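You operate a simulated robot arm through the tools that you are given. There is no shell and no other tool.

You are at the controls of a simulated two-armed robot. One attempt, no reset.

Task
Heat line A to 50 and line B to 30 degrees.
Fine: set dials A and B, switch heats A and B on and watch displays A and B get there; leave the other controls.

The check looks at the end state, three seconds after you hand in, the way a careful person would. Anything else that was tipped, shoved, dropped, spilled or broken makes it a failure.

Robot
Two 7-joint arms with two-finger grippers on one trunk that stands fixed in place. Base frame: the origin is at the foot of the trunk, x ahead of it, y to its left, z up. Units: cm, rad, N and s.
The left shoulder is at [5, 21.6, 124.6], the right one opposite. With the tool pointing down near the work surface each hand reaches from about 22 to 78 cm from the base axis, measured 20 degrees to its own side. Payload 3.18 kg a hand.
Tool frame (each hand has its own): the origin (TCP) lies between the finger pads and is the grasp point; the fingertips stand 3 cm ahead of it; z points along the fingers, y is the line along which they close. The gripper opens to 14.4 cm; its body begins 10.3 cm behind the TCP.
Orientation is told as [roll, pitch, yaw] about the base's x, y, z axes, in that order, counted from this pose: with the fingers straight down and closing along the base's y, the tool's x points along the base's -x, its y along +y and its z along -z.

Tools
- The arms move only by the tool step_arm. It takes "left_series", "right_series" or both (then of equal length, played together; a hand with none holds still); each is a list of rows, each a list of 7 numbers: the shift along the tool's x, y, z in units of 20 mm (1.0 is 20 mm), then the turn, a rotation vector about the tool's x, y, z in units of 5 degrees (1.0 is 5 degrees), then the finger opening in cm, from 0 to 14.4. In form: [[x, y, z, ax, ay, az, grip], ...]. A call has 1 to 20 rows; each row shifts and turns the commanded pose from where the row before left it, along the tool's axes as they then stand. A call with a number of a shift or a turn outside -1 to 1 is refused whole. Rows are played at 5 a second. More than 5 cm and 0.15 rad between two rows, or a gripper value outside its range, and nothing of the call is played. Where a pose cannot be reached the arm comes as near as it can. A force on the tool above 40 N (or 10 N above the force at the start of the call, whichever is more), or a blocked arm, ends the call early, and 0.2 s more pass. The fingers move at their own pace (about 18.67 cm/s each) and stop on an object; they squeeze with about 26 N. The grip force told is the motor's: it shows also when the fingers shut on nothing. Time passes only in rows, and 0.2 s behind the last, so rows that do not move let the fingers close. It gives the time, the measured TCP pose, the force on the tool (base axes), the opening and the grip force at its end, in the units of the frame above (readings bear some noise), with the torque about the TCP (base axes, N m) and any sound that the robot's microphone picked up.
- Cameras (640 x 400 px; columns grow to the right, rows downward): "scene" is now at [13.25, 1.69, 145.76]; the picture's right is [0.21, -0.98, 0.00], its down [-0.34, -0.07, -0.94] and it looks along [0.92, 0.19, -0.35] (base axes); focal length 247 px, centre (320, 200). "left" rides on the left gripper at [7.7, -1.6, -14.3] in its tool frame; the picture's right is [0.21, 0.98, 0.00], its down [-0.84, 0.18, -0.51] and it looks along [-0.50, 0.11, 0.86] (tool axes); focal length 218 px, centre (320, 200). "right" rides on the right gripper at [7.6, 1.6, -14.3] in its tool frame; the picture's right is [-0.21, 0.98, 0.00], its down [-0.84, -0.18, -0.51] and it looks along [-0.50, -0.11, 0.86] (tool axes); focal length 218 px, centre (320, 200). There is no depth. A picture from a camera that has moved, and an enlarged one, comes with that camera's place and axes in the base frame and with its lens.
- camera(camera): a new picture of that camera. The clock stands still meanwhile.
- move_column(by): moves the trunk up (or, below 0, down) by that many cm; the arms and the scene camera ride with it, the base frame stays. It gives what a move gives, with no picture.
- pan_tilt(pan, tilt): turns the head with the scene camera to pan (to the left, within 1.396 rad either way) and tilt (down, from -0.506 to 1.204), counted from straight ahead of the robot (the tilt from the chest, where the trunk bows). It gives what a move gives.
- zoom(camera, box): a new picture of the part [left, top, right, bottom] of that camera's present view, enlarged. The clock stands still meanwhile.
- close_job(): hands the job in; it is judged then, once.

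Nothing tells you positions but the pictures and the camera data. Unless the task says otherwise, let go and move clear before handing in.

The tools are called after ">>>" as name(argument=value, ...) on one line, values as JSON. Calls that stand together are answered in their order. step_arm: Moves the arms, as the interface text tells. Its arguments: {"type":"object","properties":{"left_series":{"type":"array"},"right_series":{"type":"array"}},"required":[]} The other tools are called the same way: move_column (by) moves the trunk up or down; pan_tilt (pan, tilt) turns the head that bears the scene camera; camera (camera) takes a picture; zoom (camera, box) takes an enlarged picture of a part of a camera's view; close_job () hands the job in.

At the start:

```text
time_s: 0.0
left_ee_pos: [38.53, 42.26, 132.07]
left_orientation: [0.001, 0.0, 0.004]
left_ft_force: [-0.4, -0.1, -0.1]
left_torque: [-0.03, 0.02, 0.02]
left_width: 14.42
left_finger_force: 0.0
right_ee_pos: [41.88, 2.11, 125.89]
right_orientation: [0.0, -0.002, 0.0]
right_ft_force: [0.5, 0.2, -0.1]
right_torque: [0.02, 0.0, 0.01]
right_width: 14.37
right_finger_force: 0.0
trunk travel left (down, up): [-32.5, 4.4]
head pan, tilt (commanded): [0.206, 0.354]
```

scene: 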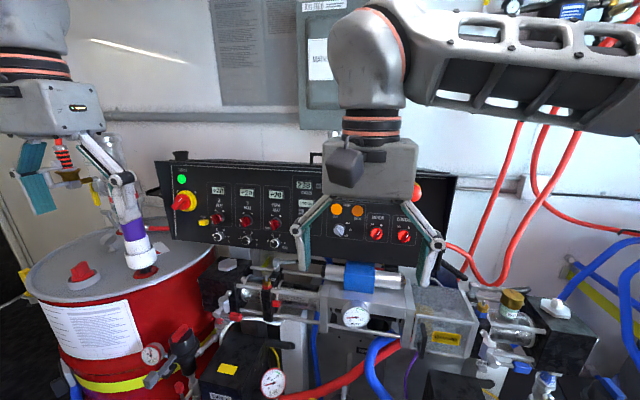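
right: 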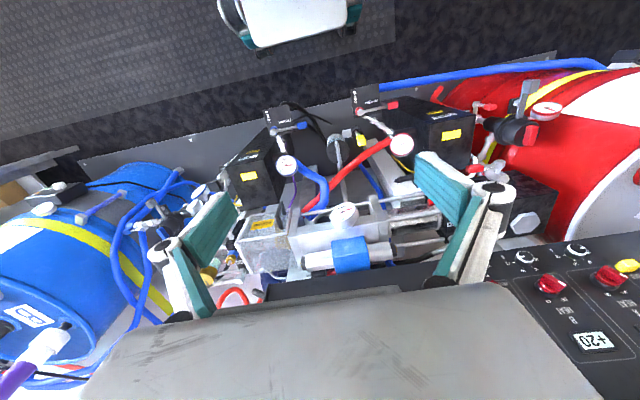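
left: 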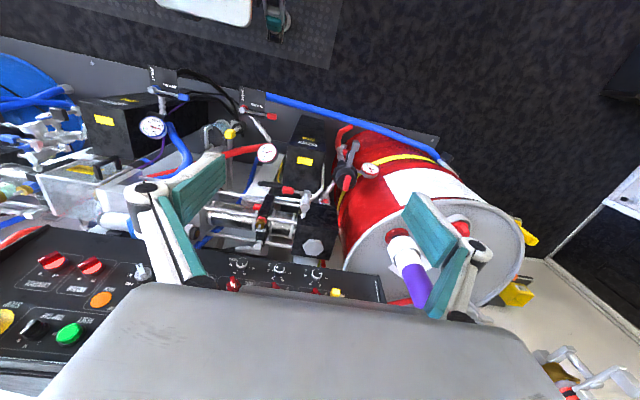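

I see a control panel behind the machine with displays, dials and switches, partly hidden by the right gripper. I'll zoom in on the panel to read the labels before anything moves.

>>> zoom(camera="scene", box=[150, 140, 330, 260])

>>> zoom(camera="scene", box=[280, 140, 470, 260])

>>> zoom(camera="left", box=[0, 220, 400, 400])

>>> zoom(camera="right", box=[480, 230, 640, 370])

```text
3.33 times, centred on (240, 200) of scene
camera zoom: at [13.25, 1.69, 145.76], right [0.21, -0.98, 0.0], down [-0.34, -0.07, -0.94], along [0.92, 0.19, -0.35], focal length 824 px, centre (587, 200)
```

zoom: 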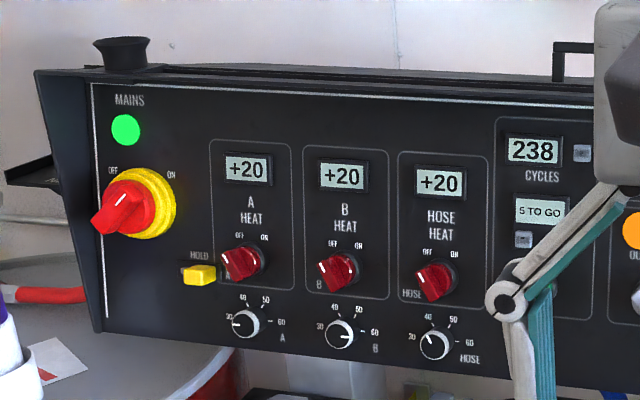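

```text
3.33 times, centred on (375, 200) of scene
camera zoom: at [13.25, 1.69, 145.76], right [0.21, -0.98, 0.0], down [-0.34, -0.07, -0.94], along [0.92, 0.19, -0.35], focal length 824 px, centre (137, 200)
```

zoom: 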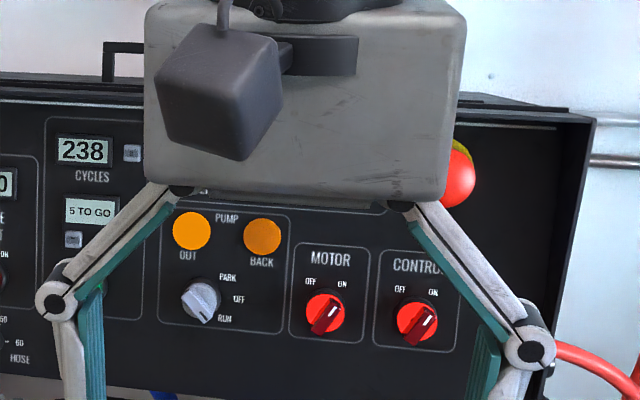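

```text
1.60 times, centred on (200, 310) of left
camera zoom: at [30.82, 40.56, 146.27], right [-0.21, 0.98, 0.0], down [0.84, 0.18, 0.51], along [0.5, 0.11, -0.86], focal length 349 px, centre (512, 24)
```

zoom: 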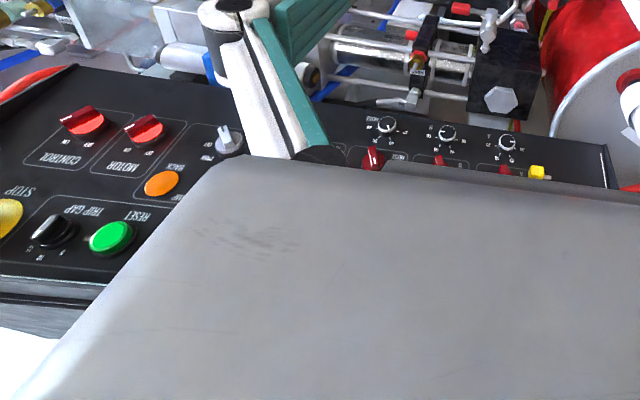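

```text
2.86 times, centred on (560, 300) of right
camera zoom: at [34.17, 3.81, 140.07], right [0.21, 0.98, 0.0], down [0.84, -0.18, 0.51], along [0.5, -0.11, -0.86], focal length 624 px, centre (-366, -86)
```

zoom: 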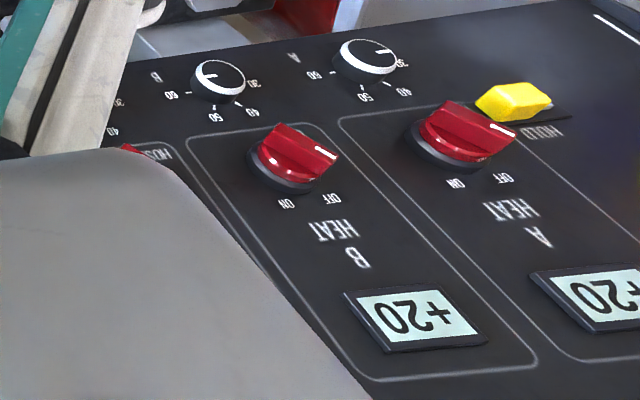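

The panel appears to stand about 77 cm ahead, with switch A near [77, 49, 113]. Dial A points to about 30 and B to about 60. I'll first draw the right arm aside to the right to clear the view.

>>> step_arm(right_series=[[0.5, -1, 0, 0, 0, 0, 14.4], [0.5, -1, 0, 0, 0, 0, 14.4], [0.5, -1, 0, 0, 0, 0, 14.4], [0.5, -1, 0, 0, 0, 0, 14.4], [0.5, -1, 0, 0, 0, 0, 14.4], [0.5, -1, 0, 0, 0, 0, 14.4], [0, -1, 0, 0, 0, 0, 14.4], [0, -1, 0, 0, 0, 0, 14.4], [0, -1, 0, 0, 0, 0, 14.4], [0, -1, 0, 0, 0, 0, 14.4], [0, -1, 0, 0, 0, 0, 14.4], [0, -1, 0, 0, 0, 0, 14.4], [0, -1, 0, 0, 0, 0, 14.4], [0, -1, 0, 0, 0, 0, 14.4], [0, -1, 0, 0, 0, 0, 14.4], [0, -1, 0, 0, 0, 0, 14.4]])

>>> pan_tilt(pan=0.5, tilt=0.4)

>>> camera(camera="scene")

```text
time_s: 3.4
left_ee_pos: [38.58, 42.15, 132.09]
left_orientation: [0.001, -0.001, 0.002]
left_ft_force: [0.1, -0.2, 0.6]
left_torque: [0.01, -0.02, -0.01]
left_width: 14.42
left_finger_force: 0.0
right_ee_pos: [35.71, -29.83, 125.94]
right_orientation: [-0.001, 0.0, 0.0]
right_ft_force: [-0.2, 0.2, 0.7]
right_torque: [0.02, -0.02, 0.03]
right_width: 14.4
right_finger_force: 0.0
trunk travel left (down, up): [-32.5, 4.4]
head pan, tilt (commanded): [0.206, 0.354]
```

```text
time_s: 4.2
left_ee_pos: [38.49, 42.17, 132.02]
left_orientation: [0.0, -0.002, 0.002]
left_ft_force: [0.1, 0.7, 0.0]
left_torque: [0.03, 0.02, -0.03]
left_width: 14.4
left_finger_force: 0.0
right_ee_pos: [35.84, -29.86, 125.87]
right_orientation: [-0.001, 0.001, 0.0]
right_ft_force: [-0.9, -0.5, -0.2]
right_torque: [0.01, 0.03, 0.02]
right_width: 14.4
right_finger_force: 0.1
trunk travel left (down, up): [-32.5, 4.4]
head pan, tilt (commanded): [0.499, 0.4]
```

```text
taken
camera scene: at [12.27, 4.19, 145.34], right [0.48, -0.88, 0.0], down [-0.34, -0.19, -0.92], along [0.81, 0.44, -0.39], focal length 247 px, centre (320, 200)
```

scene: 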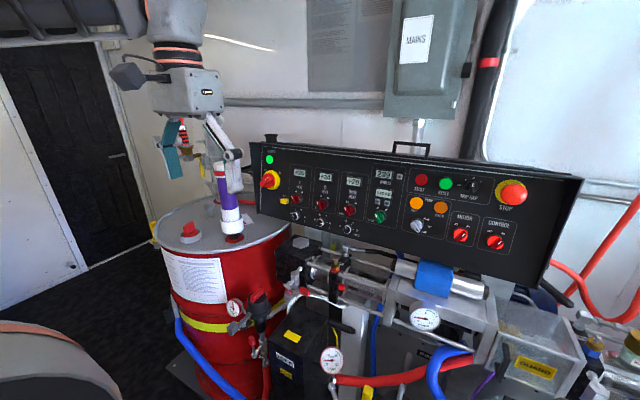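

The whole panel is now in view. I'll enlarge it in pieces.

>>> zoom(camera="scene", box=[250, 130, 410, 250])

>>> zoom(camera="scene", box=[280, 160, 340, 220])

>>> zoom(camera="scene", box=[360, 140, 600, 290])

>>> camera(camera="left")

>>> zoom(camera="scene", box=[100, 40, 300, 200])

```text
3.33 times, centred on (330, 190) of scene
camera zoom: at [12.27, 4.19, 145.34], right [0.48, -0.88, 0.0], down [-0.34, -0.19, -0.92], along [0.81, 0.44, -0.39], focal length 824 px, centre (287, 233)
```

zoom: 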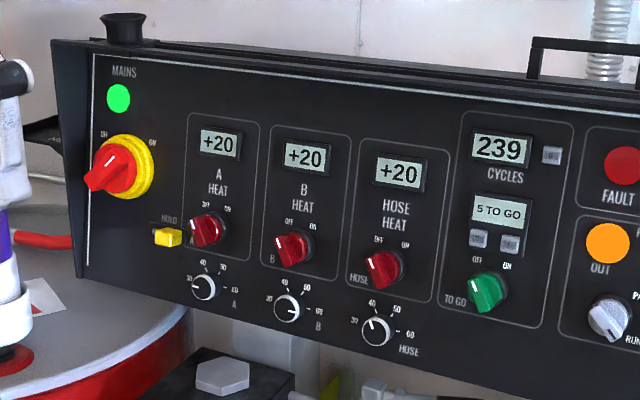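

```text
6.67 times, centred on (310, 190) of scene
camera zoom: at [12.27, 4.19, 145.34], right [0.48, -0.88, 0.0], down [-0.34, -0.19, -0.92], along [0.81, 0.44, -0.39], focal length 1648 px, centre (387, 267)
```

zoom: 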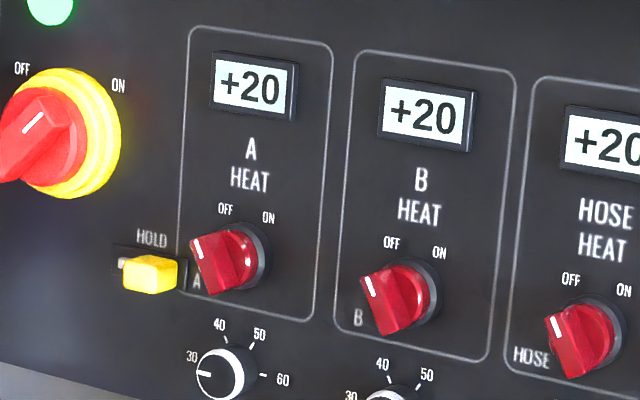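

```text
2.67 times, centred on (480, 215) of scene
camera zoom: at [12.27, 4.19, 145.34], right [0.48, -0.88, 0.0], down [-0.34, -0.19, -0.92], along [0.81, 0.44, -0.39], focal length 659 px, centre (-107, 160)
```

zoom: 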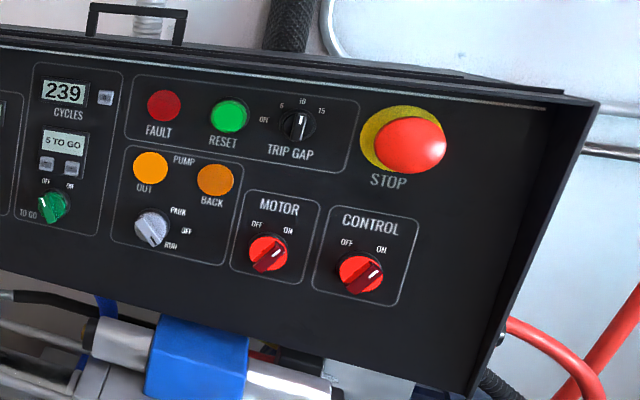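

```text
taken
camera left: at [30.81, 40.54, 146.28], right [-0.21, 0.98, 0.0], down [0.84, 0.18, 0.51], along [0.5, 0.11, -0.86], focal length 218 px, centre (320, 200)
```

left: 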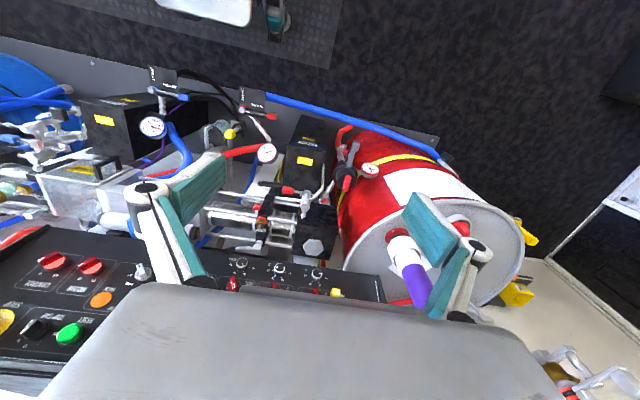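

```text
2.50 times, centred on (200, 120) of scene
camera zoom: at [12.27, 4.19, 145.34], right [0.48, -0.88, 0.0], down [-0.34, -0.19, -0.92], along [0.81, 0.44, -0.39], focal length 618 px, centre (620, 400)
```

zoom: 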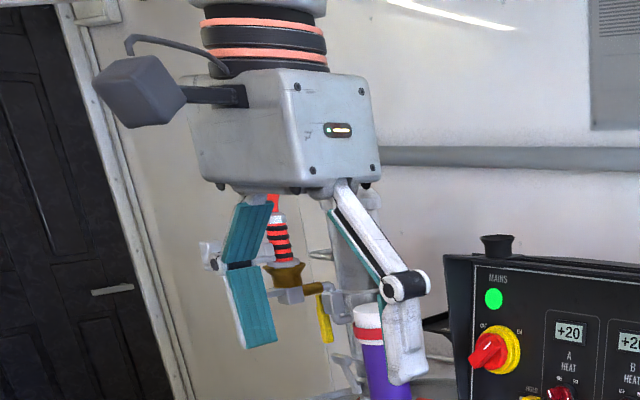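

The panel faces the robot at about x = 78. By triangulation:
- Dial A is near [78, 50, 105.5], dial B near [78, 40, 105.5], and the switches about 7 cm above them.
- A yellow HOLD slider sits just left of switch A.

Next I'll bring the left hand forward and turn its fingers to face the panel, for a close look.

>>> step_arm(left_series=[[-1, 0, 0, 0, 0, 0, 10], [-1, 0, 0, 0, 0, 0, 10], [-1, 0, 0, 0, 0, 0, 6], [-1, 0, 0, 0, 0, 0, 6], [0, 0, 0, 0, -1, 0, 6], [0, 0, 0, 0, -1, 0, 6], [0, 0, 0, 0, -1, 0, 6], [0, 0, 0, 0, -1, 0, 6], [0, 0, 0, 0, -1, 0, 6], [0, 0, 0, 0, -1, 0, 6], [0, 0, 0, 0, -1, 0, 6], [0, 0, 0, 0, -1, 0, 6], [0, 0, 0, 0, -1, 0, 6]])

>>> camera(camera="scene")

>>> camera(camera="left")

```text
time_s: 7.0
left_ee_pos: [46.2, 49.04, 135.15]
left_orientation: [-0.005, -0.787, -0.003]
left_ft_force: [-0.3, -0.2, -0.6]
left_torque: [-0.01, -0.02, 0.01]
left_width: 6.02
left_finger_force: 0.0
left hand out of reach, approached as far as the arm can: row 9, 10, 11, 12, 13
right_ee_pos: [35.68, -29.75, 125.86]
right_orientation: [-0.001, -0.002, -0.001]
right_ft_force: [0.1, 1.1, -0.9]
right_torque: [0.01, -0.01, 0.01]
right_width: 14.36
right_finger_force: 0.1
trunk travel left (down, up): [-32.5, 4.4]
head pan, tilt (commanded): [0.499, 0.4]
```

```text
taken
camera scene: at [12.22, 4.25, 145.34], right [0.48, -0.88, 0.0], down [-0.34, -0.19, -0.92], along [0.81, 0.44, -0.39], focal length 247 px, centre (320, 200)
```

scene: 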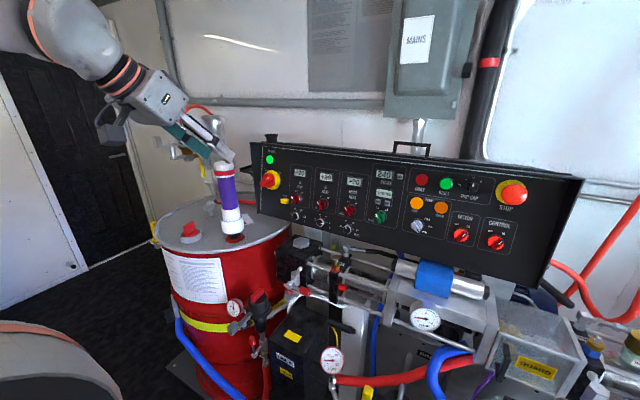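

```text
taken
camera left: at [30.67, 47.59, 139.76], right [-0.14, 0.98, -0.15], down [0.24, 0.18, 0.95], along [0.96, 0.1, -0.26], focal length 218 px, centre (320, 200)
```

left: 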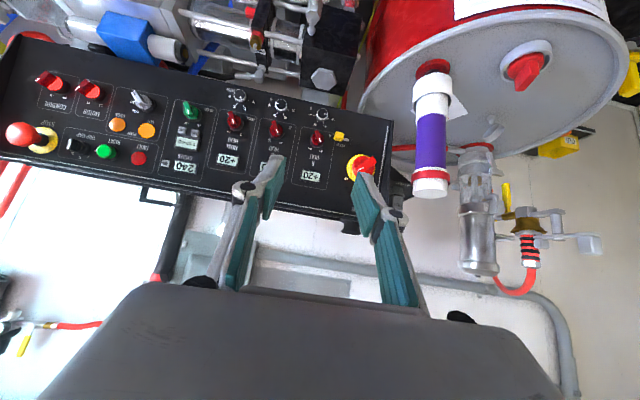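

The arm ran short of room while turning so near the shoulder. I'll move the hand further forward and go on turning.

>>> step_arm(left_series=[[-0.7, 0, 0.7, 0, 0, 0, 6], [-0.7, 0, 0.7, 0, 0, 0, 6], [-0.7, 0, 0.7, 0, 0, 0, 6], [-0.7, 0, 0.7, 0, 0, 0, 6], [-0.7, 0, 0.7, 0, 0, 0, 6]])

```text
time_s: 8.2
left_ee_pos: [56.34, 49.36, 135.21]
left_orientation: [-0.004, -0.785, 0.0]
left_ft_force: [0.5, 0.8, 0.0]
left_torque: [0.03, 0.02, 0.02]
left_width: 5.97
left_finger_force: 0.1
left hand out of reach, approached as far as the arm can: row 4
right_ee_pos: [35.82, -29.85, 125.7]
right_orientation: [-0.001, -0.001, 0.001]
right_ft_force: [-0.2, 0.2, -0.2]
right_torque: [-0.03, 0.03, -0.03]
right_width: 14.39
right_finger_force: 0.0
trunk travel left (down, up): [-32.5, 4.4]
head pan, tilt (commanded): [0.499, 0.4]
```

The hand is at about [56, 49, 135], tilted 45°. I'll keep turning it to face forward.

>>> step_arm(left_series=[[0, 0, 0, 0, -1, 0, 6], [0, 0, 0, 0, -1, 0, 6], [0, 0, 0, 0, -1, 0, 6], [0, 0, 0, 0, -1, 0, 6], [0, 0, 0, 0, -1, 0, 6], [0, 0, 0, 0, -1, 0, 6], [0, 0, 0, 0, -1, 0, 6], [0, 0, 0, 0, -1, 0, 6], [0, 0, 0, 0, -1, 0, 6]])

>>> camera(camera="left")

>>> camera(camera="scene")

```text
time_s: 10.2
left_ee_pos: [56.14, 51.55, 135.58]
left_orientation: [-2.66, -1.568, 2.666]
left_ft_force: [-0.1, 1.1, 0.4]
left_torque: [0.0, 0.0, -0.03]
left_width: 6.01
left_finger_force: 0.1
left hand out of reach, approached as far as the arm can: row 1, 2, 3
right_ee_pos: [35.77, -29.9, 125.91]
right_orientation: [-0.002, 0.002, 0.001]
right_ft_force: [-0.1, 0.6, -0.1]
right_torque: [-0.04, 0.03, -0.02]
right_width: 14.4
right_finger_force: 0.1
trunk travel left (down, up): [-32.5, 4.4]
head pan, tilt (commanded): [0.499, 0.4]
```

```text
taken
camera left: at [41.93, 49.9, 127.75], right [0.0, 0.98, -0.21], down [-0.51, 0.18, 0.84], along [0.86, 0.11, 0.5], focal length 218 px, centre (320, 200)
```

left: 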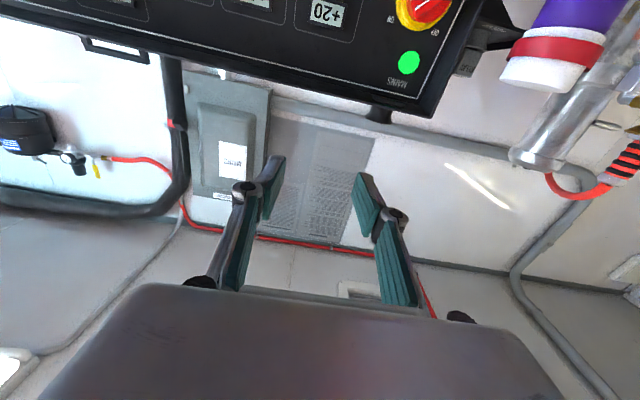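

```text
taken
camera scene: at [12.3, 4.35, 145.33], right [0.48, -0.88, 0.0], down [-0.34, -0.19, -0.92], along [0.81, 0.44, -0.39], focal length 247 px, centre (320, 200)
```

scene: 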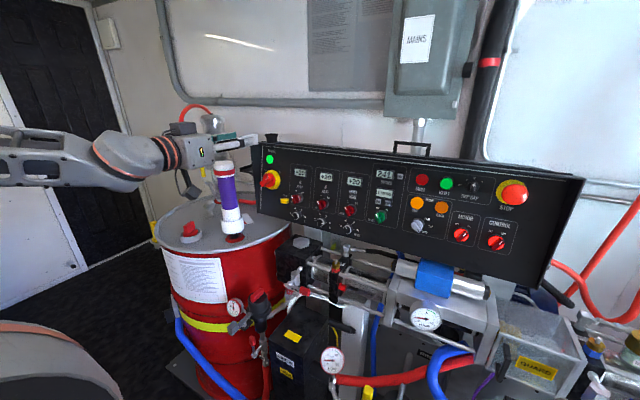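

The fingers now point straight at the panel, with the hand camera below them. I'll lower the hand to the height of the controls, staying back from the panel, to view them close up.

>>> step_arm(left_series=[[1, -0.25, 0, 0, 0, 0, 6], [1, -0.25, 0, 0, 0, 0, 6], [1, -0.25, 0, 0, 0, 0, 6], [1, -0.25, 0, 0, 0, 0, 6], [1, -0.25, 0, 0, 0, 0, 6], [1, -0.25, 0, 0, 0, 0, 6], [1, -0.25, 0, 0, 0, 0, 6], [1, -0.25, 0, 0, 0, 0, 6], [1, -0.25, 0, 0, 0, 0, 6], [1, -0.25, 0, 0, 0, 0, 6], [1, -0.25, 0, 0, 0, 0, 6]])

>>> camera(camera="left")

>>> camera(camera="scene")

```text
time_s: 12.6
left_ee_pos: [56.39, 45.97, 113.52]
left_orientation: [3.074, -1.567, -3.07]
left_ft_force: [0.1, 0.3, -0.3]
left_torque: [-0.01, -0.02, -0.03]
left_width: 6.0
left_finger_force: 0.1
right_ee_pos: [35.76, -29.87, 125.88]
right_orientation: [0.001, 0.0, -0.001]
right_ft_force: [0.1, 0.2, -0.9]
right_torque: [-0.02, 0.02, -0.02]
right_width: 14.4
right_finger_force: 0.1
trunk travel left (down, up): [-32.5, 4.4]
head pan, tilt (commanded): [0.499, 0.4]
```

```text
taken
camera left: at [42.02, 44.32, 105.89], right [0.0, 0.98, -0.21], down [-0.51, 0.18, 0.84], along [0.86, 0.11, 0.5], focal length 218 px, centre (320, 200)
```

left: 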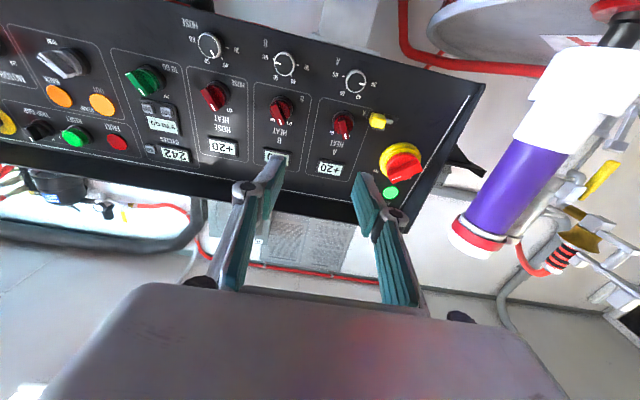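

```text
taken
camera scene: at [12.3, 4.23, 145.33], right [0.48, -0.88, 0.0], down [-0.34, -0.19, -0.92], along [0.81, 0.44, -0.39], focal length 247 px, centre (320, 200)
```

scene: 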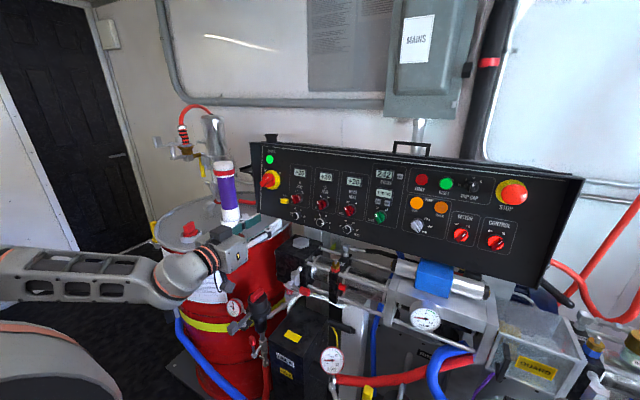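

The controls are in the hand camera's view (upside down). I'll enlarge them to measure the knobs.

>>> zoom(camera="left", box=[250, 30, 410, 130])

>>> zoom(camera="left", box=[300, 80, 460, 180])

>>> zoom(camera="scene", box=[275, 180, 335, 230])

>>> zoom(camera="scene", box=[160, 180, 340, 300])

```text
4.00 times, centred on (330, 80) of left
camera zoom: at [42.02, 44.32, 105.89], right [0.0, 0.98, -0.21], down [-0.51, 0.18, 0.84], along [0.86, 0.11, 0.5], focal length 873 px, centre (280, 680)
```

zoom: 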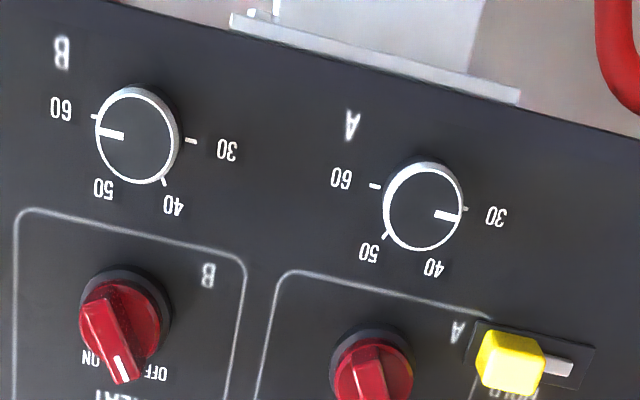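

```text
4.00 times, centred on (380, 130) of left
camera zoom: at [42.02, 44.32, 105.89], right [0.0, 0.98, -0.21], down [-0.51, 0.18, 0.84], along [0.86, 0.11, 0.5], focal length 873 px, centre (80, 480)
```

zoom: 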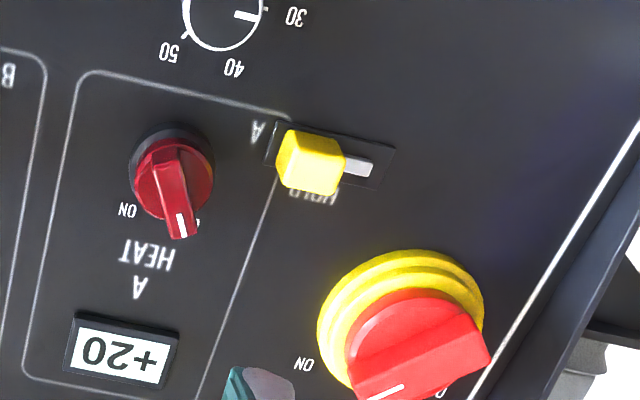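

```text
8.00 times, centred on (305, 205) of scene
camera zoom: at [12.3, 4.23, 145.33], right [0.48, -0.88, 0.0], down [-0.34, -0.19, -0.92], along [0.81, 0.44, -0.39], focal length 1978 px, centre (440, 160)
```

zoom: 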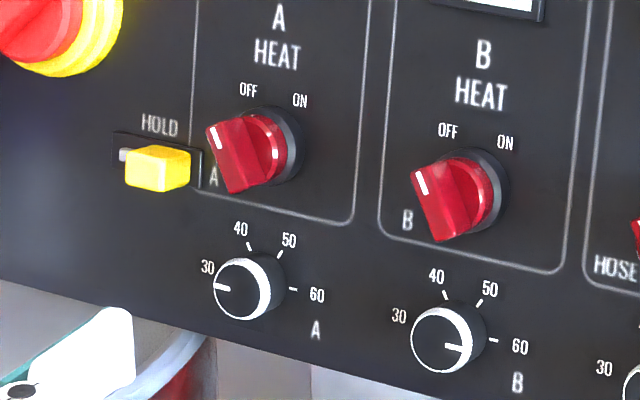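

```text
3.33 times, centred on (250, 240) of scene
camera zoom: at [12.3, 4.23, 145.33], right [0.48, -0.88, 0.0], down [-0.34, -0.19, -0.92], along [0.81, 0.44, -0.39], focal length 824 px, centre (553, 67)
```

zoom: 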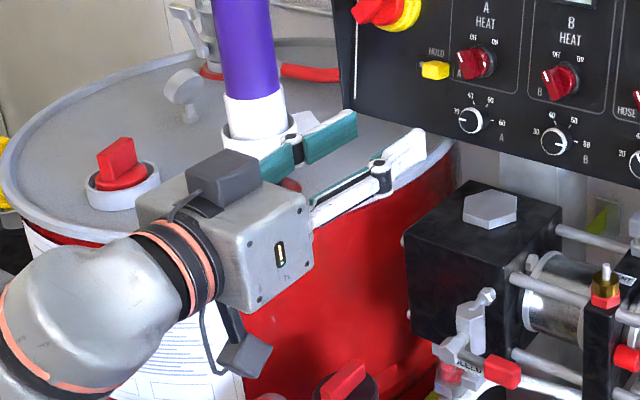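

From two views I place the dial caps at about y = 49.4 (A) and 39.4 (B), z = 106, front face near x = 77. The switches are above them at z ≈ 112.3. I'll line the hand up in front of dial A, about 8 cm off, and check.

>>> step_arm(left_series=[[0.75, 0.34, 0, 0, 0, 0, 6], [0.75, 0.34, 0, 0, 0, 0, 6], [0.75, 0.34, 0, 0, 0, 0, 6], [0.75, 0.34, 0.5, 0, 0, 0, 6], [0.75, 0.34, 0.5, 0, 0, 0, 6], [0, 0, 1, 0, 0, 0, 6], [0, 0, 1, 0, 0, 0, 6], [0, 0, 1, 0, 0, 0, 6]])

>>> camera(camera="left")

>>> zoom(camera="left", box=[240, 80, 400, 180])

>>> zoom(camera="scene", box=[200, 160, 350, 260])

```text
time_s: 14.4
left_ee_pos: [64.45, 49.25, 105.97]
left_orientation: [-1.557, -1.567, 1.559]
left_ft_force: [0.4, -0.9, 0.2]
left_torque: [-0.01, 0.03, 0.0]
left_width: 5.98
left_finger_force: 0.1
right_ee_pos: [35.98, -29.8, 125.61]
right_orientation: [0.0, 0.0, -0.001]
right_ft_force: [-0.8, 0.1, 0.2]
right_torque: [0.0, 0.0, -0.01]
right_width: 14.4
right_finger_force: 0.1
trunk travel left (down, up): [-32.5, 4.4]
head pan, tilt (commanded): [0.499, 0.4]
```

```text
taken
camera left: at [50.06, 47.63, 98.32], right [0.0, 0.98, -0.21], down [-0.51, 0.18, 0.84], along [0.86, 0.11, 0.5], focal length 218 px, centre (320, 200)
```

left: 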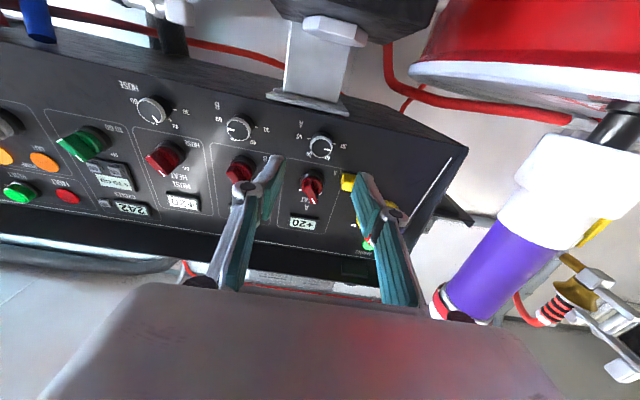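

```text
4.00 times, centred on (320, 130) of left
camera zoom: at [50.06, 47.63, 98.32], right [0.0, 0.98, -0.21], down [-0.51, 0.18, 0.84], along [0.86, 0.11, 0.5], focal length 873 px, centre (320, 480)
```

zoom: 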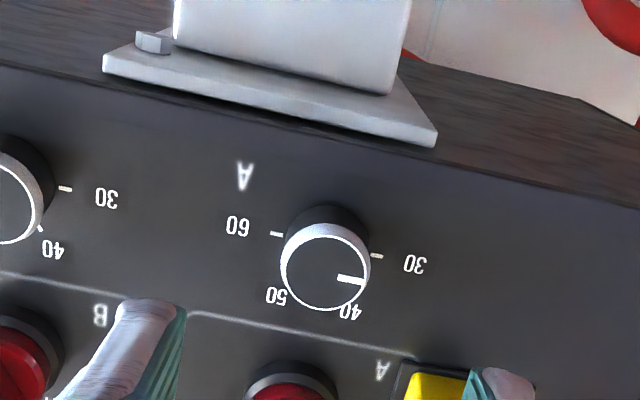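

```text
4.00 times, centred on (275, 210) of scene
camera zoom: at [12.32, 4.22, 145.33], right [0.48, -0.88, 0.0], down [-0.34, -0.19, -0.92], along [0.81, 0.44, -0.39], focal length 989 px, centre (500, 160)
```

zoom: 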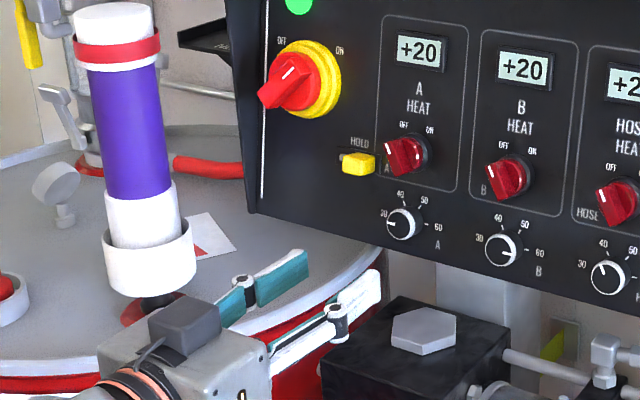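

Two hand-camera views agree: dial A's axis is at y ≈ 49.5, z ≈ 106.15, its cap front at x ≈ 76.4 and the panel face at x ≈ 78. I'll centre on it, turn the hand 30° counter-clockwise first, and go in most of the way.

>>> step_arm(left_series=[[-0.1, 0.11, 0, 0, 0, 0, 4.6], [0, 0, 0.5, 0, 0, -1, 4.6], [0, 0, 0.5, 0, 0, -1, 4.6], [0, 0, 0.5, 0, 0, -1, 4.6], [0, 0, 0.5, 0, 0, -1, 4.6], [0, 0, 0.5, 0, 0, -1, 4.6], [0, 0, 0.5, 0, 0, -1, 4.6], [0, 0, 0, 0, 0, 0, 4.6]])

>>> camera(camera="left")

>>> zoom(camera="left", box=[240, 110, 400, 210])

>>> zoom(camera="scene", box=[230, 160, 350, 240])

```text
time_s: 16.2
left_ee_pos: [70.39, 49.43, 105.98]
left_orientation: [-1.576, -1.045, 1.575]
left_ft_force: [-0.4, -1.3, -0.7]
left_torque: [-0.01, 0.0, -0.01]
left_width: 4.59
left_finger_force: 0.0
right_ee_pos: [35.7, -29.79, 125.83]
right_orientation: [0.001, 0.0, 0.0]
right_ft_force: [0.4, 0.3, -0.4]
right_torque: [0.03, -0.03, -0.01]
right_width: 14.41
right_finger_force: 0.0
trunk travel left (down, up): [-32.5, 4.4]
head pan, tilt (commanded): [0.499, 0.4]
```

```text
taken
camera left: at [56.05, 44.24, 100.24], right [0.0, 0.74, -0.67], down [-0.51, 0.58, 0.64], along [0.86, 0.34, 0.38], focal length 218 px, centre (320, 200)
```

left: 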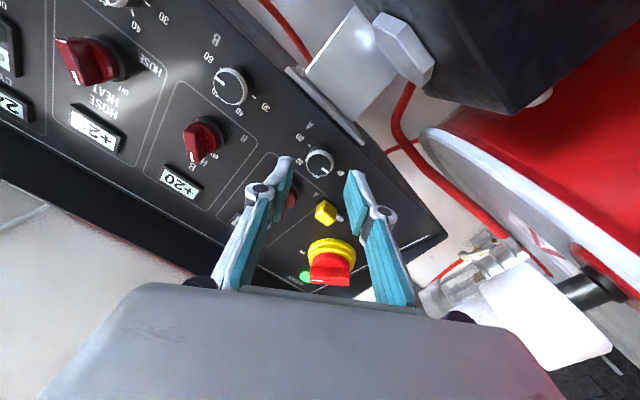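

```text
4.00 times, centred on (320, 160) of left
camera zoom: at [56.05, 44.24, 100.24], right [0.0, 0.74, -0.67], down [-0.51, 0.58, 0.64], along [0.86, 0.34, 0.38], focal length 873 px, centre (320, 360)
```

zoom: 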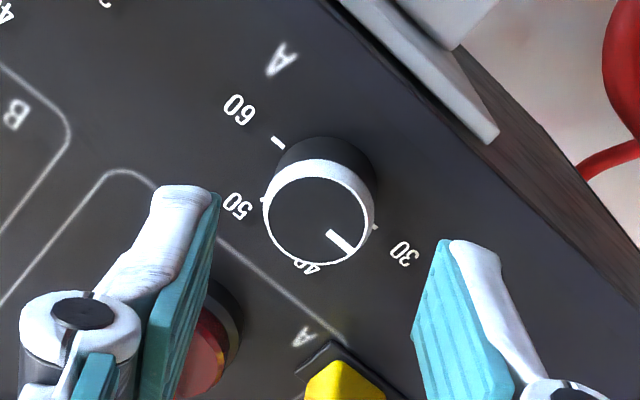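

```text
5.00 times, centred on (290, 200) of scene
camera zoom: at [12.25, 4.21, 145.34], right [0.48, -0.88, 0.0], down [-0.34, -0.19, -0.92], along [0.81, 0.44, -0.39], focal length 1236 px, centre (470, 200)
```

zoom: 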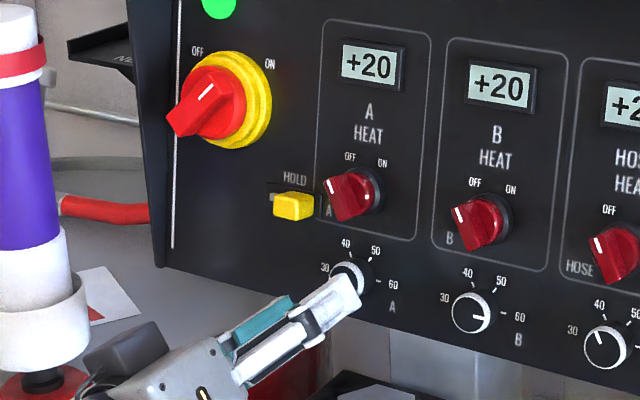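

The cap sits exactly where the tool axis should meet it. I'll go in the last 4 cm and close on the dial.

>>> step_arm(left_series=[[0, 0, 0.7, 0, 0, 0, 4.6], [0, 0, 0.7, 0, 0, 0, 4.6], [0, 0, 0.7, 0, 0, 0, 4.6], [0, 0, 0, 0, 0, 0, 4.6]])

>>> camera(camera="left")

>>> zoom(camera="scene", box=[230, 160, 350, 240])

```text
time_s: 17.2
left_ee_pos: [74.46, 49.6, 106.05]
left_orientation: [-1.573, -1.046, 1.573]
left_ft_force: [0.7, 0.0, 0.1]
left_torque: [-0.01, 0.0, 0.0]
left_width: 4.6
left_finger_force: 0.0
right_ee_pos: [35.72, -29.86, 125.88]
right_orientation: [0.0, 0.001, 0.001]
right_ft_force: [-0.1, 0.0, -0.4]
right_torque: [0.01, 0.0, 0.01]
right_width: 14.4
right_finger_force: 0.0
trunk travel left (down, up): [-32.5, 4.4]
head pan, tilt (commanded): [0.499, 0.4]
```

```text
taken
camera left: at [60.17, 44.33, 100.21], right [0.0, 0.74, -0.67], down [-0.51, 0.58, 0.64], along [0.86, 0.34, 0.38], focal length 218 px, centre (320, 200)
```

left: 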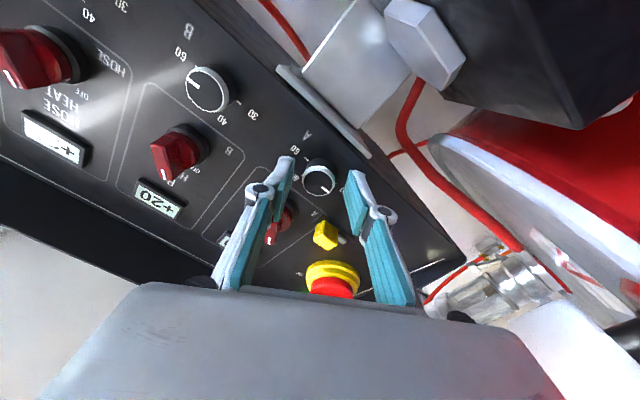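

```text
5.00 times, centred on (290, 200) of scene
camera zoom: at [12.24, 4.22, 145.34], right [0.48, -0.88, 0.0], down [-0.34, -0.19, -0.92], along [0.81, 0.44, -0.39], focal length 1236 px, centre (470, 200)
```

zoom: 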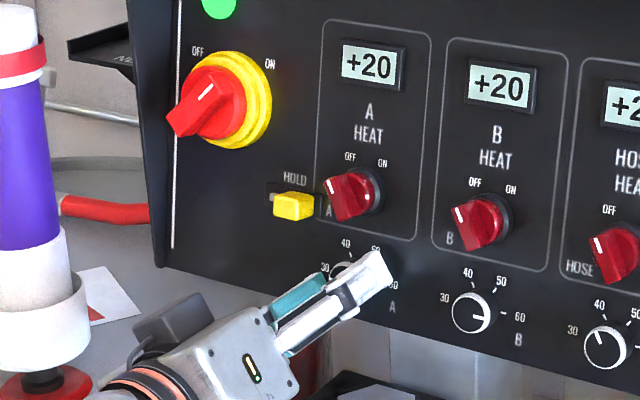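

The fingers straddle dial A with no contact. Now I'll close them on it.

>>> step_arm(left_series=[[0, 0, 0, 0, 0, 0, 2], [0, 0, 0, 0, 0, 0, 2], [0, 0, 0, 0, 0, 0, 2]])

>>> camera(camera="left")

```text
time_s: 18.0
left_ee_pos: [74.53, 49.42, 106.09]
left_orientation: [-1.572, -1.046, 1.575]
left_ft_force: [4.8, -4.2, 1.8]
left_torque: [0.14, 0.16, 0.27]
left_width: 2.69
left_finger_force: 45.1
right_ee_pos: [35.69, -29.85, 125.82]
right_orientation: [0.001, -0.001, 0.001]
right_ft_force: [-0.7, 0.2, -0.4]
right_torque: [-0.02, -0.01, 0.01]
right_width: 14.4
right_finger_force: 0.0
trunk travel left (down, up): [-32.5, 4.4]
head pan, tilt (commanded): [0.499, 0.4]
```

```text
taken
camera left: at [60.2, 44.27, 100.23], right [0.0, 0.74, -0.67], down [-0.51, 0.58, 0.64], along [0.86, 0.34, 0.38], focal length 218 px, centre (320, 200)
```

left: 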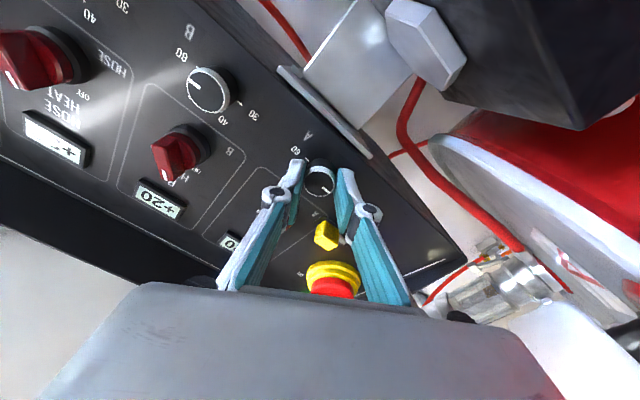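

Dial A is gripped (2.69 cm wide, little side force). I'll turn it clockwise 15° first as a test.

>>> step_arm(left_series=[[0, 0, 0, 0, 0, 1, 2], [0, 0, 0, 0, 0, 1, 2], [0, 0, 0, 0, 0, 1, 2]])

>>> zoom(camera="left", box=[260, 130, 380, 210])

```text
time_s: 18.8
left_ee_pos: [74.59, 49.57, 106.13]
left_orientation: [-1.575, -1.311, 1.575]
left_ft_force: [3.7, -6.8, 1.8]
left_torque: [0.0, 0.33, -0.12]
left_width: 2.66
left_finger_force: 45.5
right_ee_pos: [35.84, -29.94, 125.75]
right_orientation: [0.0, -0.001, 0.0]
right_ft_force: [-0.3, -1.6, 0.1]
right_torque: [-0.01, 0.05, 0.01]
right_width: 14.41
right_finger_force: 0.0
trunk travel left (down, up): [-32.5, 4.4]
head pan, tilt (commanded): [0.499, 0.4]
```

```text
5.00 times, centred on (320, 170) of left
camera zoom: at [60.17, 45.97, 99.09], right [0.0, 0.89, -0.45], down [-0.51, 0.39, 0.77], along [0.86, 0.23, 0.45], focal length 1091 px, centre (320, 350)
```

zoom: 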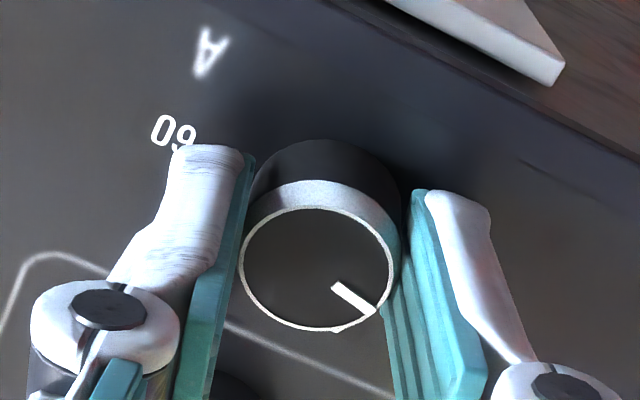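

The pointer needs checking against the fixed scale. I'll look from the scene camera.

>>> zoom(camera="scene", box=[280, 190, 340, 230])

>>> camera(camera="left")

```text
10.00 times, centred on (310, 210) of scene
camera zoom: at [12.3, 4.12, 145.34], right [0.48, -0.88, 0.0], down [-0.34, -0.19, -0.92], along [0.81, 0.44, -0.39], focal length 2472 px, centre (420, 100)
```

zoom: 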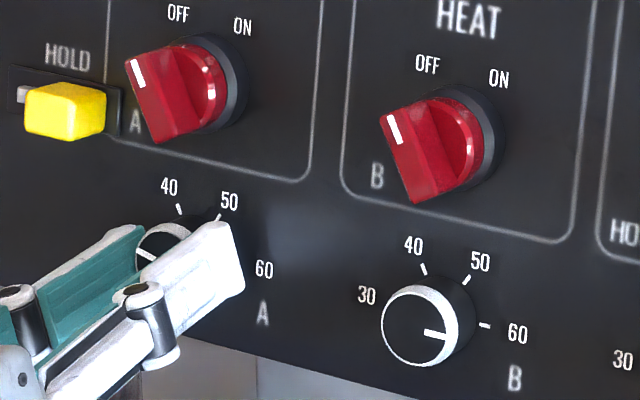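

```text
taken
camera left: at [60.17, 45.97, 99.09], right [0.0, 0.89, -0.45], down [-0.51, 0.39, 0.77], along [0.86, 0.23, 0.45], focal length 218 px, centre (320, 200)
```

left: 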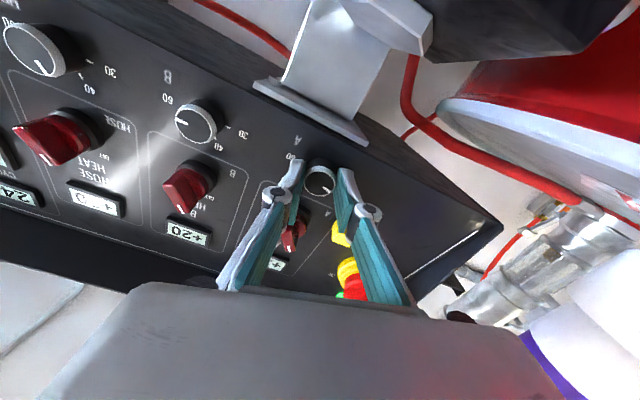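

The pointer seems to move with the hand. I'll finish this 60° stroke and check again.

>>> step_arm(left_series=[[0, 0, 0, 0, 0, 1, 2], [0, 0, 0, 0, 0, 1, 2], [0, 0, 0, 0, 0, 1, 2], [0, 0, 0, 0, 0, 1, 2], [0, 0, 0, 0, 0, 1, 2], [0, 0, 0, 0, 0, 1, 2], [0, 0, 0, 0, 0, 1, 2], [0, 0, 0, 0, 0, 1, 2], [0, 0, 0, 0, 0, 1, 2]])

>>> zoom(camera="left", box=[260, 130, 380, 210])

>>> zoom(camera="scene", box=[280, 190, 340, 230])

```text
time_s: 20.8
left_ee_pos: [74.48, 49.56, 106.14]
left_orientation: [1.571, -1.047, -1.57]
left_ft_force: [-2.4, -6.2, -8.8]
left_torque: [-0.14, -0.53, -1.16]
left_width: 2.68
left_finger_force: 45.0
right_ee_pos: [35.82, -29.88, 125.75]
right_orientation: [0.002, 0.001, 0.0]
right_ft_force: [0.2, 0.1, -0.5]
right_torque: [0.0, 0.01, 0.02]
right_width: 14.43
right_finger_force: 0.1
trunk travel left (down, up): [-32.5, 4.4]
head pan, tilt (commanded): [0.499, 0.4]
```

```text
5.00 times, centred on (320, 170) of left
camera zoom: at [60.19, 51.89, 98.66], right [0.0, 0.95, 0.31], down [-0.51, -0.27, 0.82], along [0.86, -0.16, 0.48], focal length 1091 px, centre (320, 350)
```

zoom: 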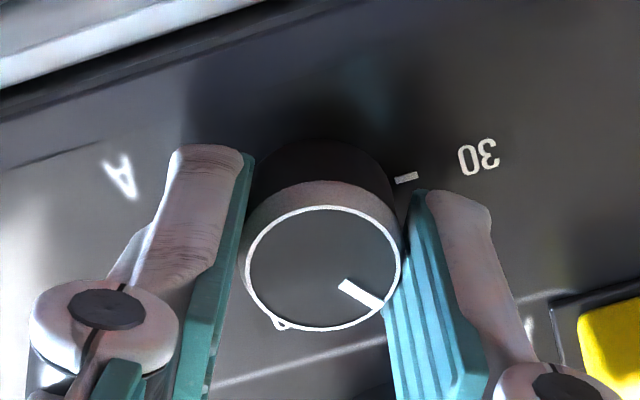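

```text
10.00 times, centred on (310, 210) of scene
camera zoom: at [12.33, 4.21, 145.33], right [0.48, -0.88, 0.0], down [-0.34, -0.19, -0.92], along [0.81, 0.44, -0.39], focal length 2472 px, centre (420, 100)
```

zoom: 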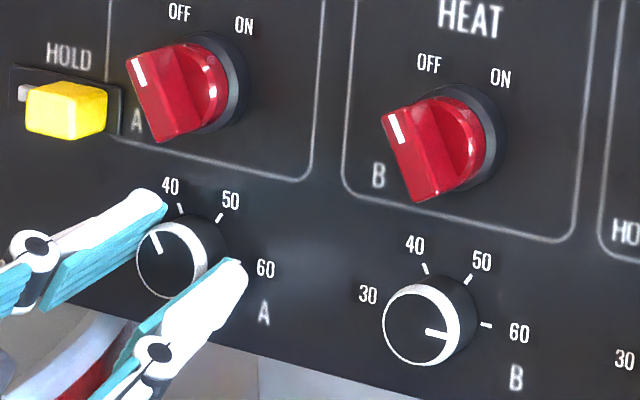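

Dial A now points at 40 and didn't slip. I'll open a little, turn the hand back 60°, and regrip for the second half.

>>> step_arm(left_series=[[0, 0, 0, 0, 0, 0, 4.0], [0, 0, 0, 0, 0, 0, 4.0], [0, 0, 0, 0, 0, -1, 4.0], [0, 0, 0, 0, 0, -1, 4.0], [0, 0, 0, 0, 0, -1, 4.0], [0, 0, 0, 0, 0, -1, 4.0], [0, 0, 0, 0, 0, -1, 4.0], [0, 0, 0, 0, 0, -1, 4.0], [0, 0, 0, 0, 0, -1, 4.0], [0, 0, 0, 0, 0, -1, 4.0], [0, 0, 0, 0, 0, -1, 4.0], [0, 0, 0, 0, 0, -1, 4.0], [0, 0, 0, 0, 0, -1, 4.0], [0, 0, 0, 0, 0, -1, 4.0], [0, 0, 0, 0, 0, 0, 4.0]])

>>> zoom(camera="left", box=[260, 130, 380, 210])

>>> zoom(camera="scene", box=[280, 190, 340, 230])

```text
time_s: 24.0
left_ee_pos: [74.5, 49.5, 106.12]
left_orientation: [-1.572, -1.045, 1.574]
left_ft_force: [0.7, -0.1, -0.2]
left_torque: [-0.01, 0.0, -0.01]
left_width: 4.01
left_finger_force: 0.0
right_ee_pos: [35.79, -29.84, 125.77]
right_orientation: [0.001, 0.0, 0.0]
right_ft_force: [0.2, -0.6, -1.1]
right_torque: [-0.01, 0.01, -0.01]
right_width: 14.42
right_finger_force: 0.0
trunk travel left (down, up): [-32.5, 4.4]
head pan, tilt (commanded): [0.499, 0.4]
```

```text
5.00 times, centred on (320, 170) of left
camera zoom: at [60.16, 44.34, 100.36], right [0.0, 0.74, -0.67], down [-0.51, 0.58, 0.64], along [0.86, 0.34, 0.38], focal length 1091 px, centre (320, 350)
```

zoom: 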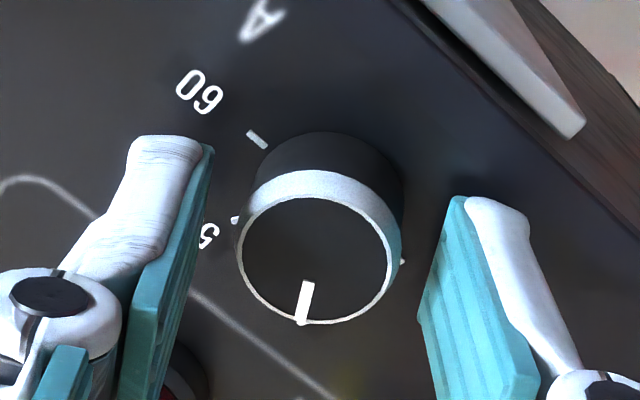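

```text
10.00 times, centred on (310, 210) of scene
camera zoom: at [12.27, 4.22, 145.34], right [0.48, -0.88, 0.0], down [-0.34, -0.19, -0.92], along [0.81, 0.44, -0.39], focal length 2472 px, centre (420, 100)
```

zoom: 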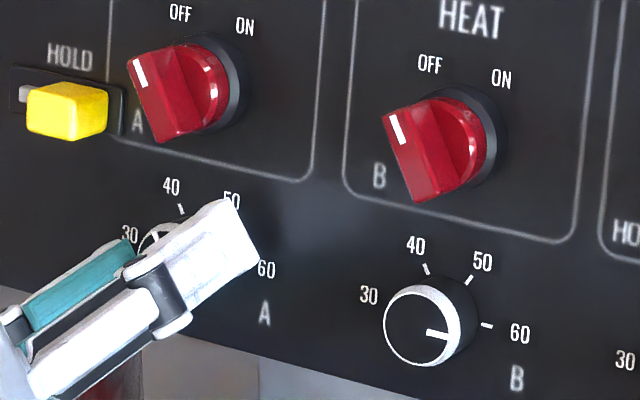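

The dial held at 40 after release. I'll regrip and turn another 60° clockwise towards 50.

>>> step_arm(left_series=[[0, 0, 0, 0, 0, 0, 2], [0, 0, 0, 0, 0, 0, 2], [0, 0, 0, 0, 0, 0, 2], [0, 0, 0, 0, 0, 1, 2], [0, 0, 0, 0, 0, 1, 2], [0, 0, 0, 0, 0, 1, 2], [0, 0, 0, 0, 0, 1, 2], [0, 0, 0, 0, 0, 1, 2], [0, 0, 0, 0, 0, 1, 2], [0, 0, 0, 0, 0, 1, 2], [0, 0, 0, 0, 0, 1, 2], [0, 0, 0, 0, 0, 1, 2], [0, 0, 0, 0, 0, 1, 2], [0, 0, 0, 0, 0, 1, 2], [0, 0, 0, 0, 0, 1, 2]])

>>> zoom(camera="left", box=[260, 130, 380, 210])

>>> zoom(camera="scene", box=[280, 190, 340, 230])

```text
time_s: 27.2
left_ee_pos: [74.49, 49.32, 106.22]
left_orientation: [1.569, -1.045, -1.57]
left_ft_force: [-8.0, -10.3, -6.3]
left_torque: [-0.2, -0.35, -1.14]
left_width: 2.71
left_finger_force: 45.3
right_ee_pos: [35.7, -30.02, 125.78]
right_orientation: [0.001, 0.0, 0.0]
right_ft_force: [-0.2, -0.2, -0.3]
right_torque: [-0.01, -0.02, -0.03]
right_width: 14.42
right_finger_force: 0.0
trunk travel left (down, up): [-32.5, 4.4]
head pan, tilt (commanded): [0.499, 0.4]
```

```text
5.00 times, centred on (320, 170) of left
camera zoom: at [60.11, 51.86, 98.77], right [0.0, 0.95, 0.31], down [-0.51, -0.27, 0.82], along [0.86, -0.16, 0.48], focal length 1091 px, centre (320, 350)
```

zoom: 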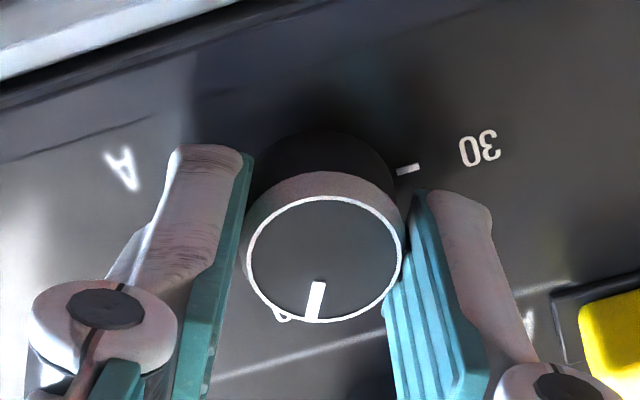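

```text
10.00 times, centred on (310, 210) of scene
camera zoom: at [12.22, 4.11, 145.34], right [0.48, -0.88, 0.0], down [-0.34, -0.19, -0.92], along [0.81, 0.44, -0.39], focal length 2472 px, centre (420, 100)
```

zoom: 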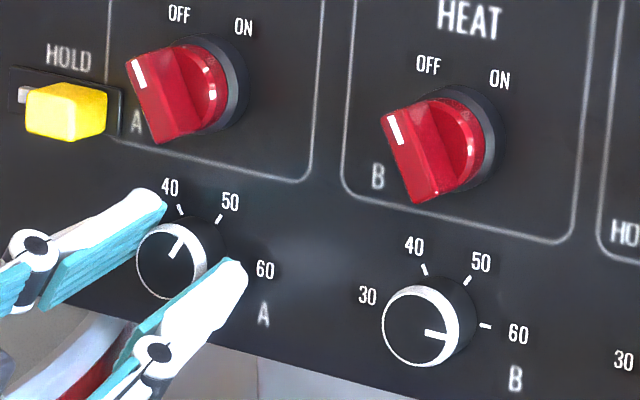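

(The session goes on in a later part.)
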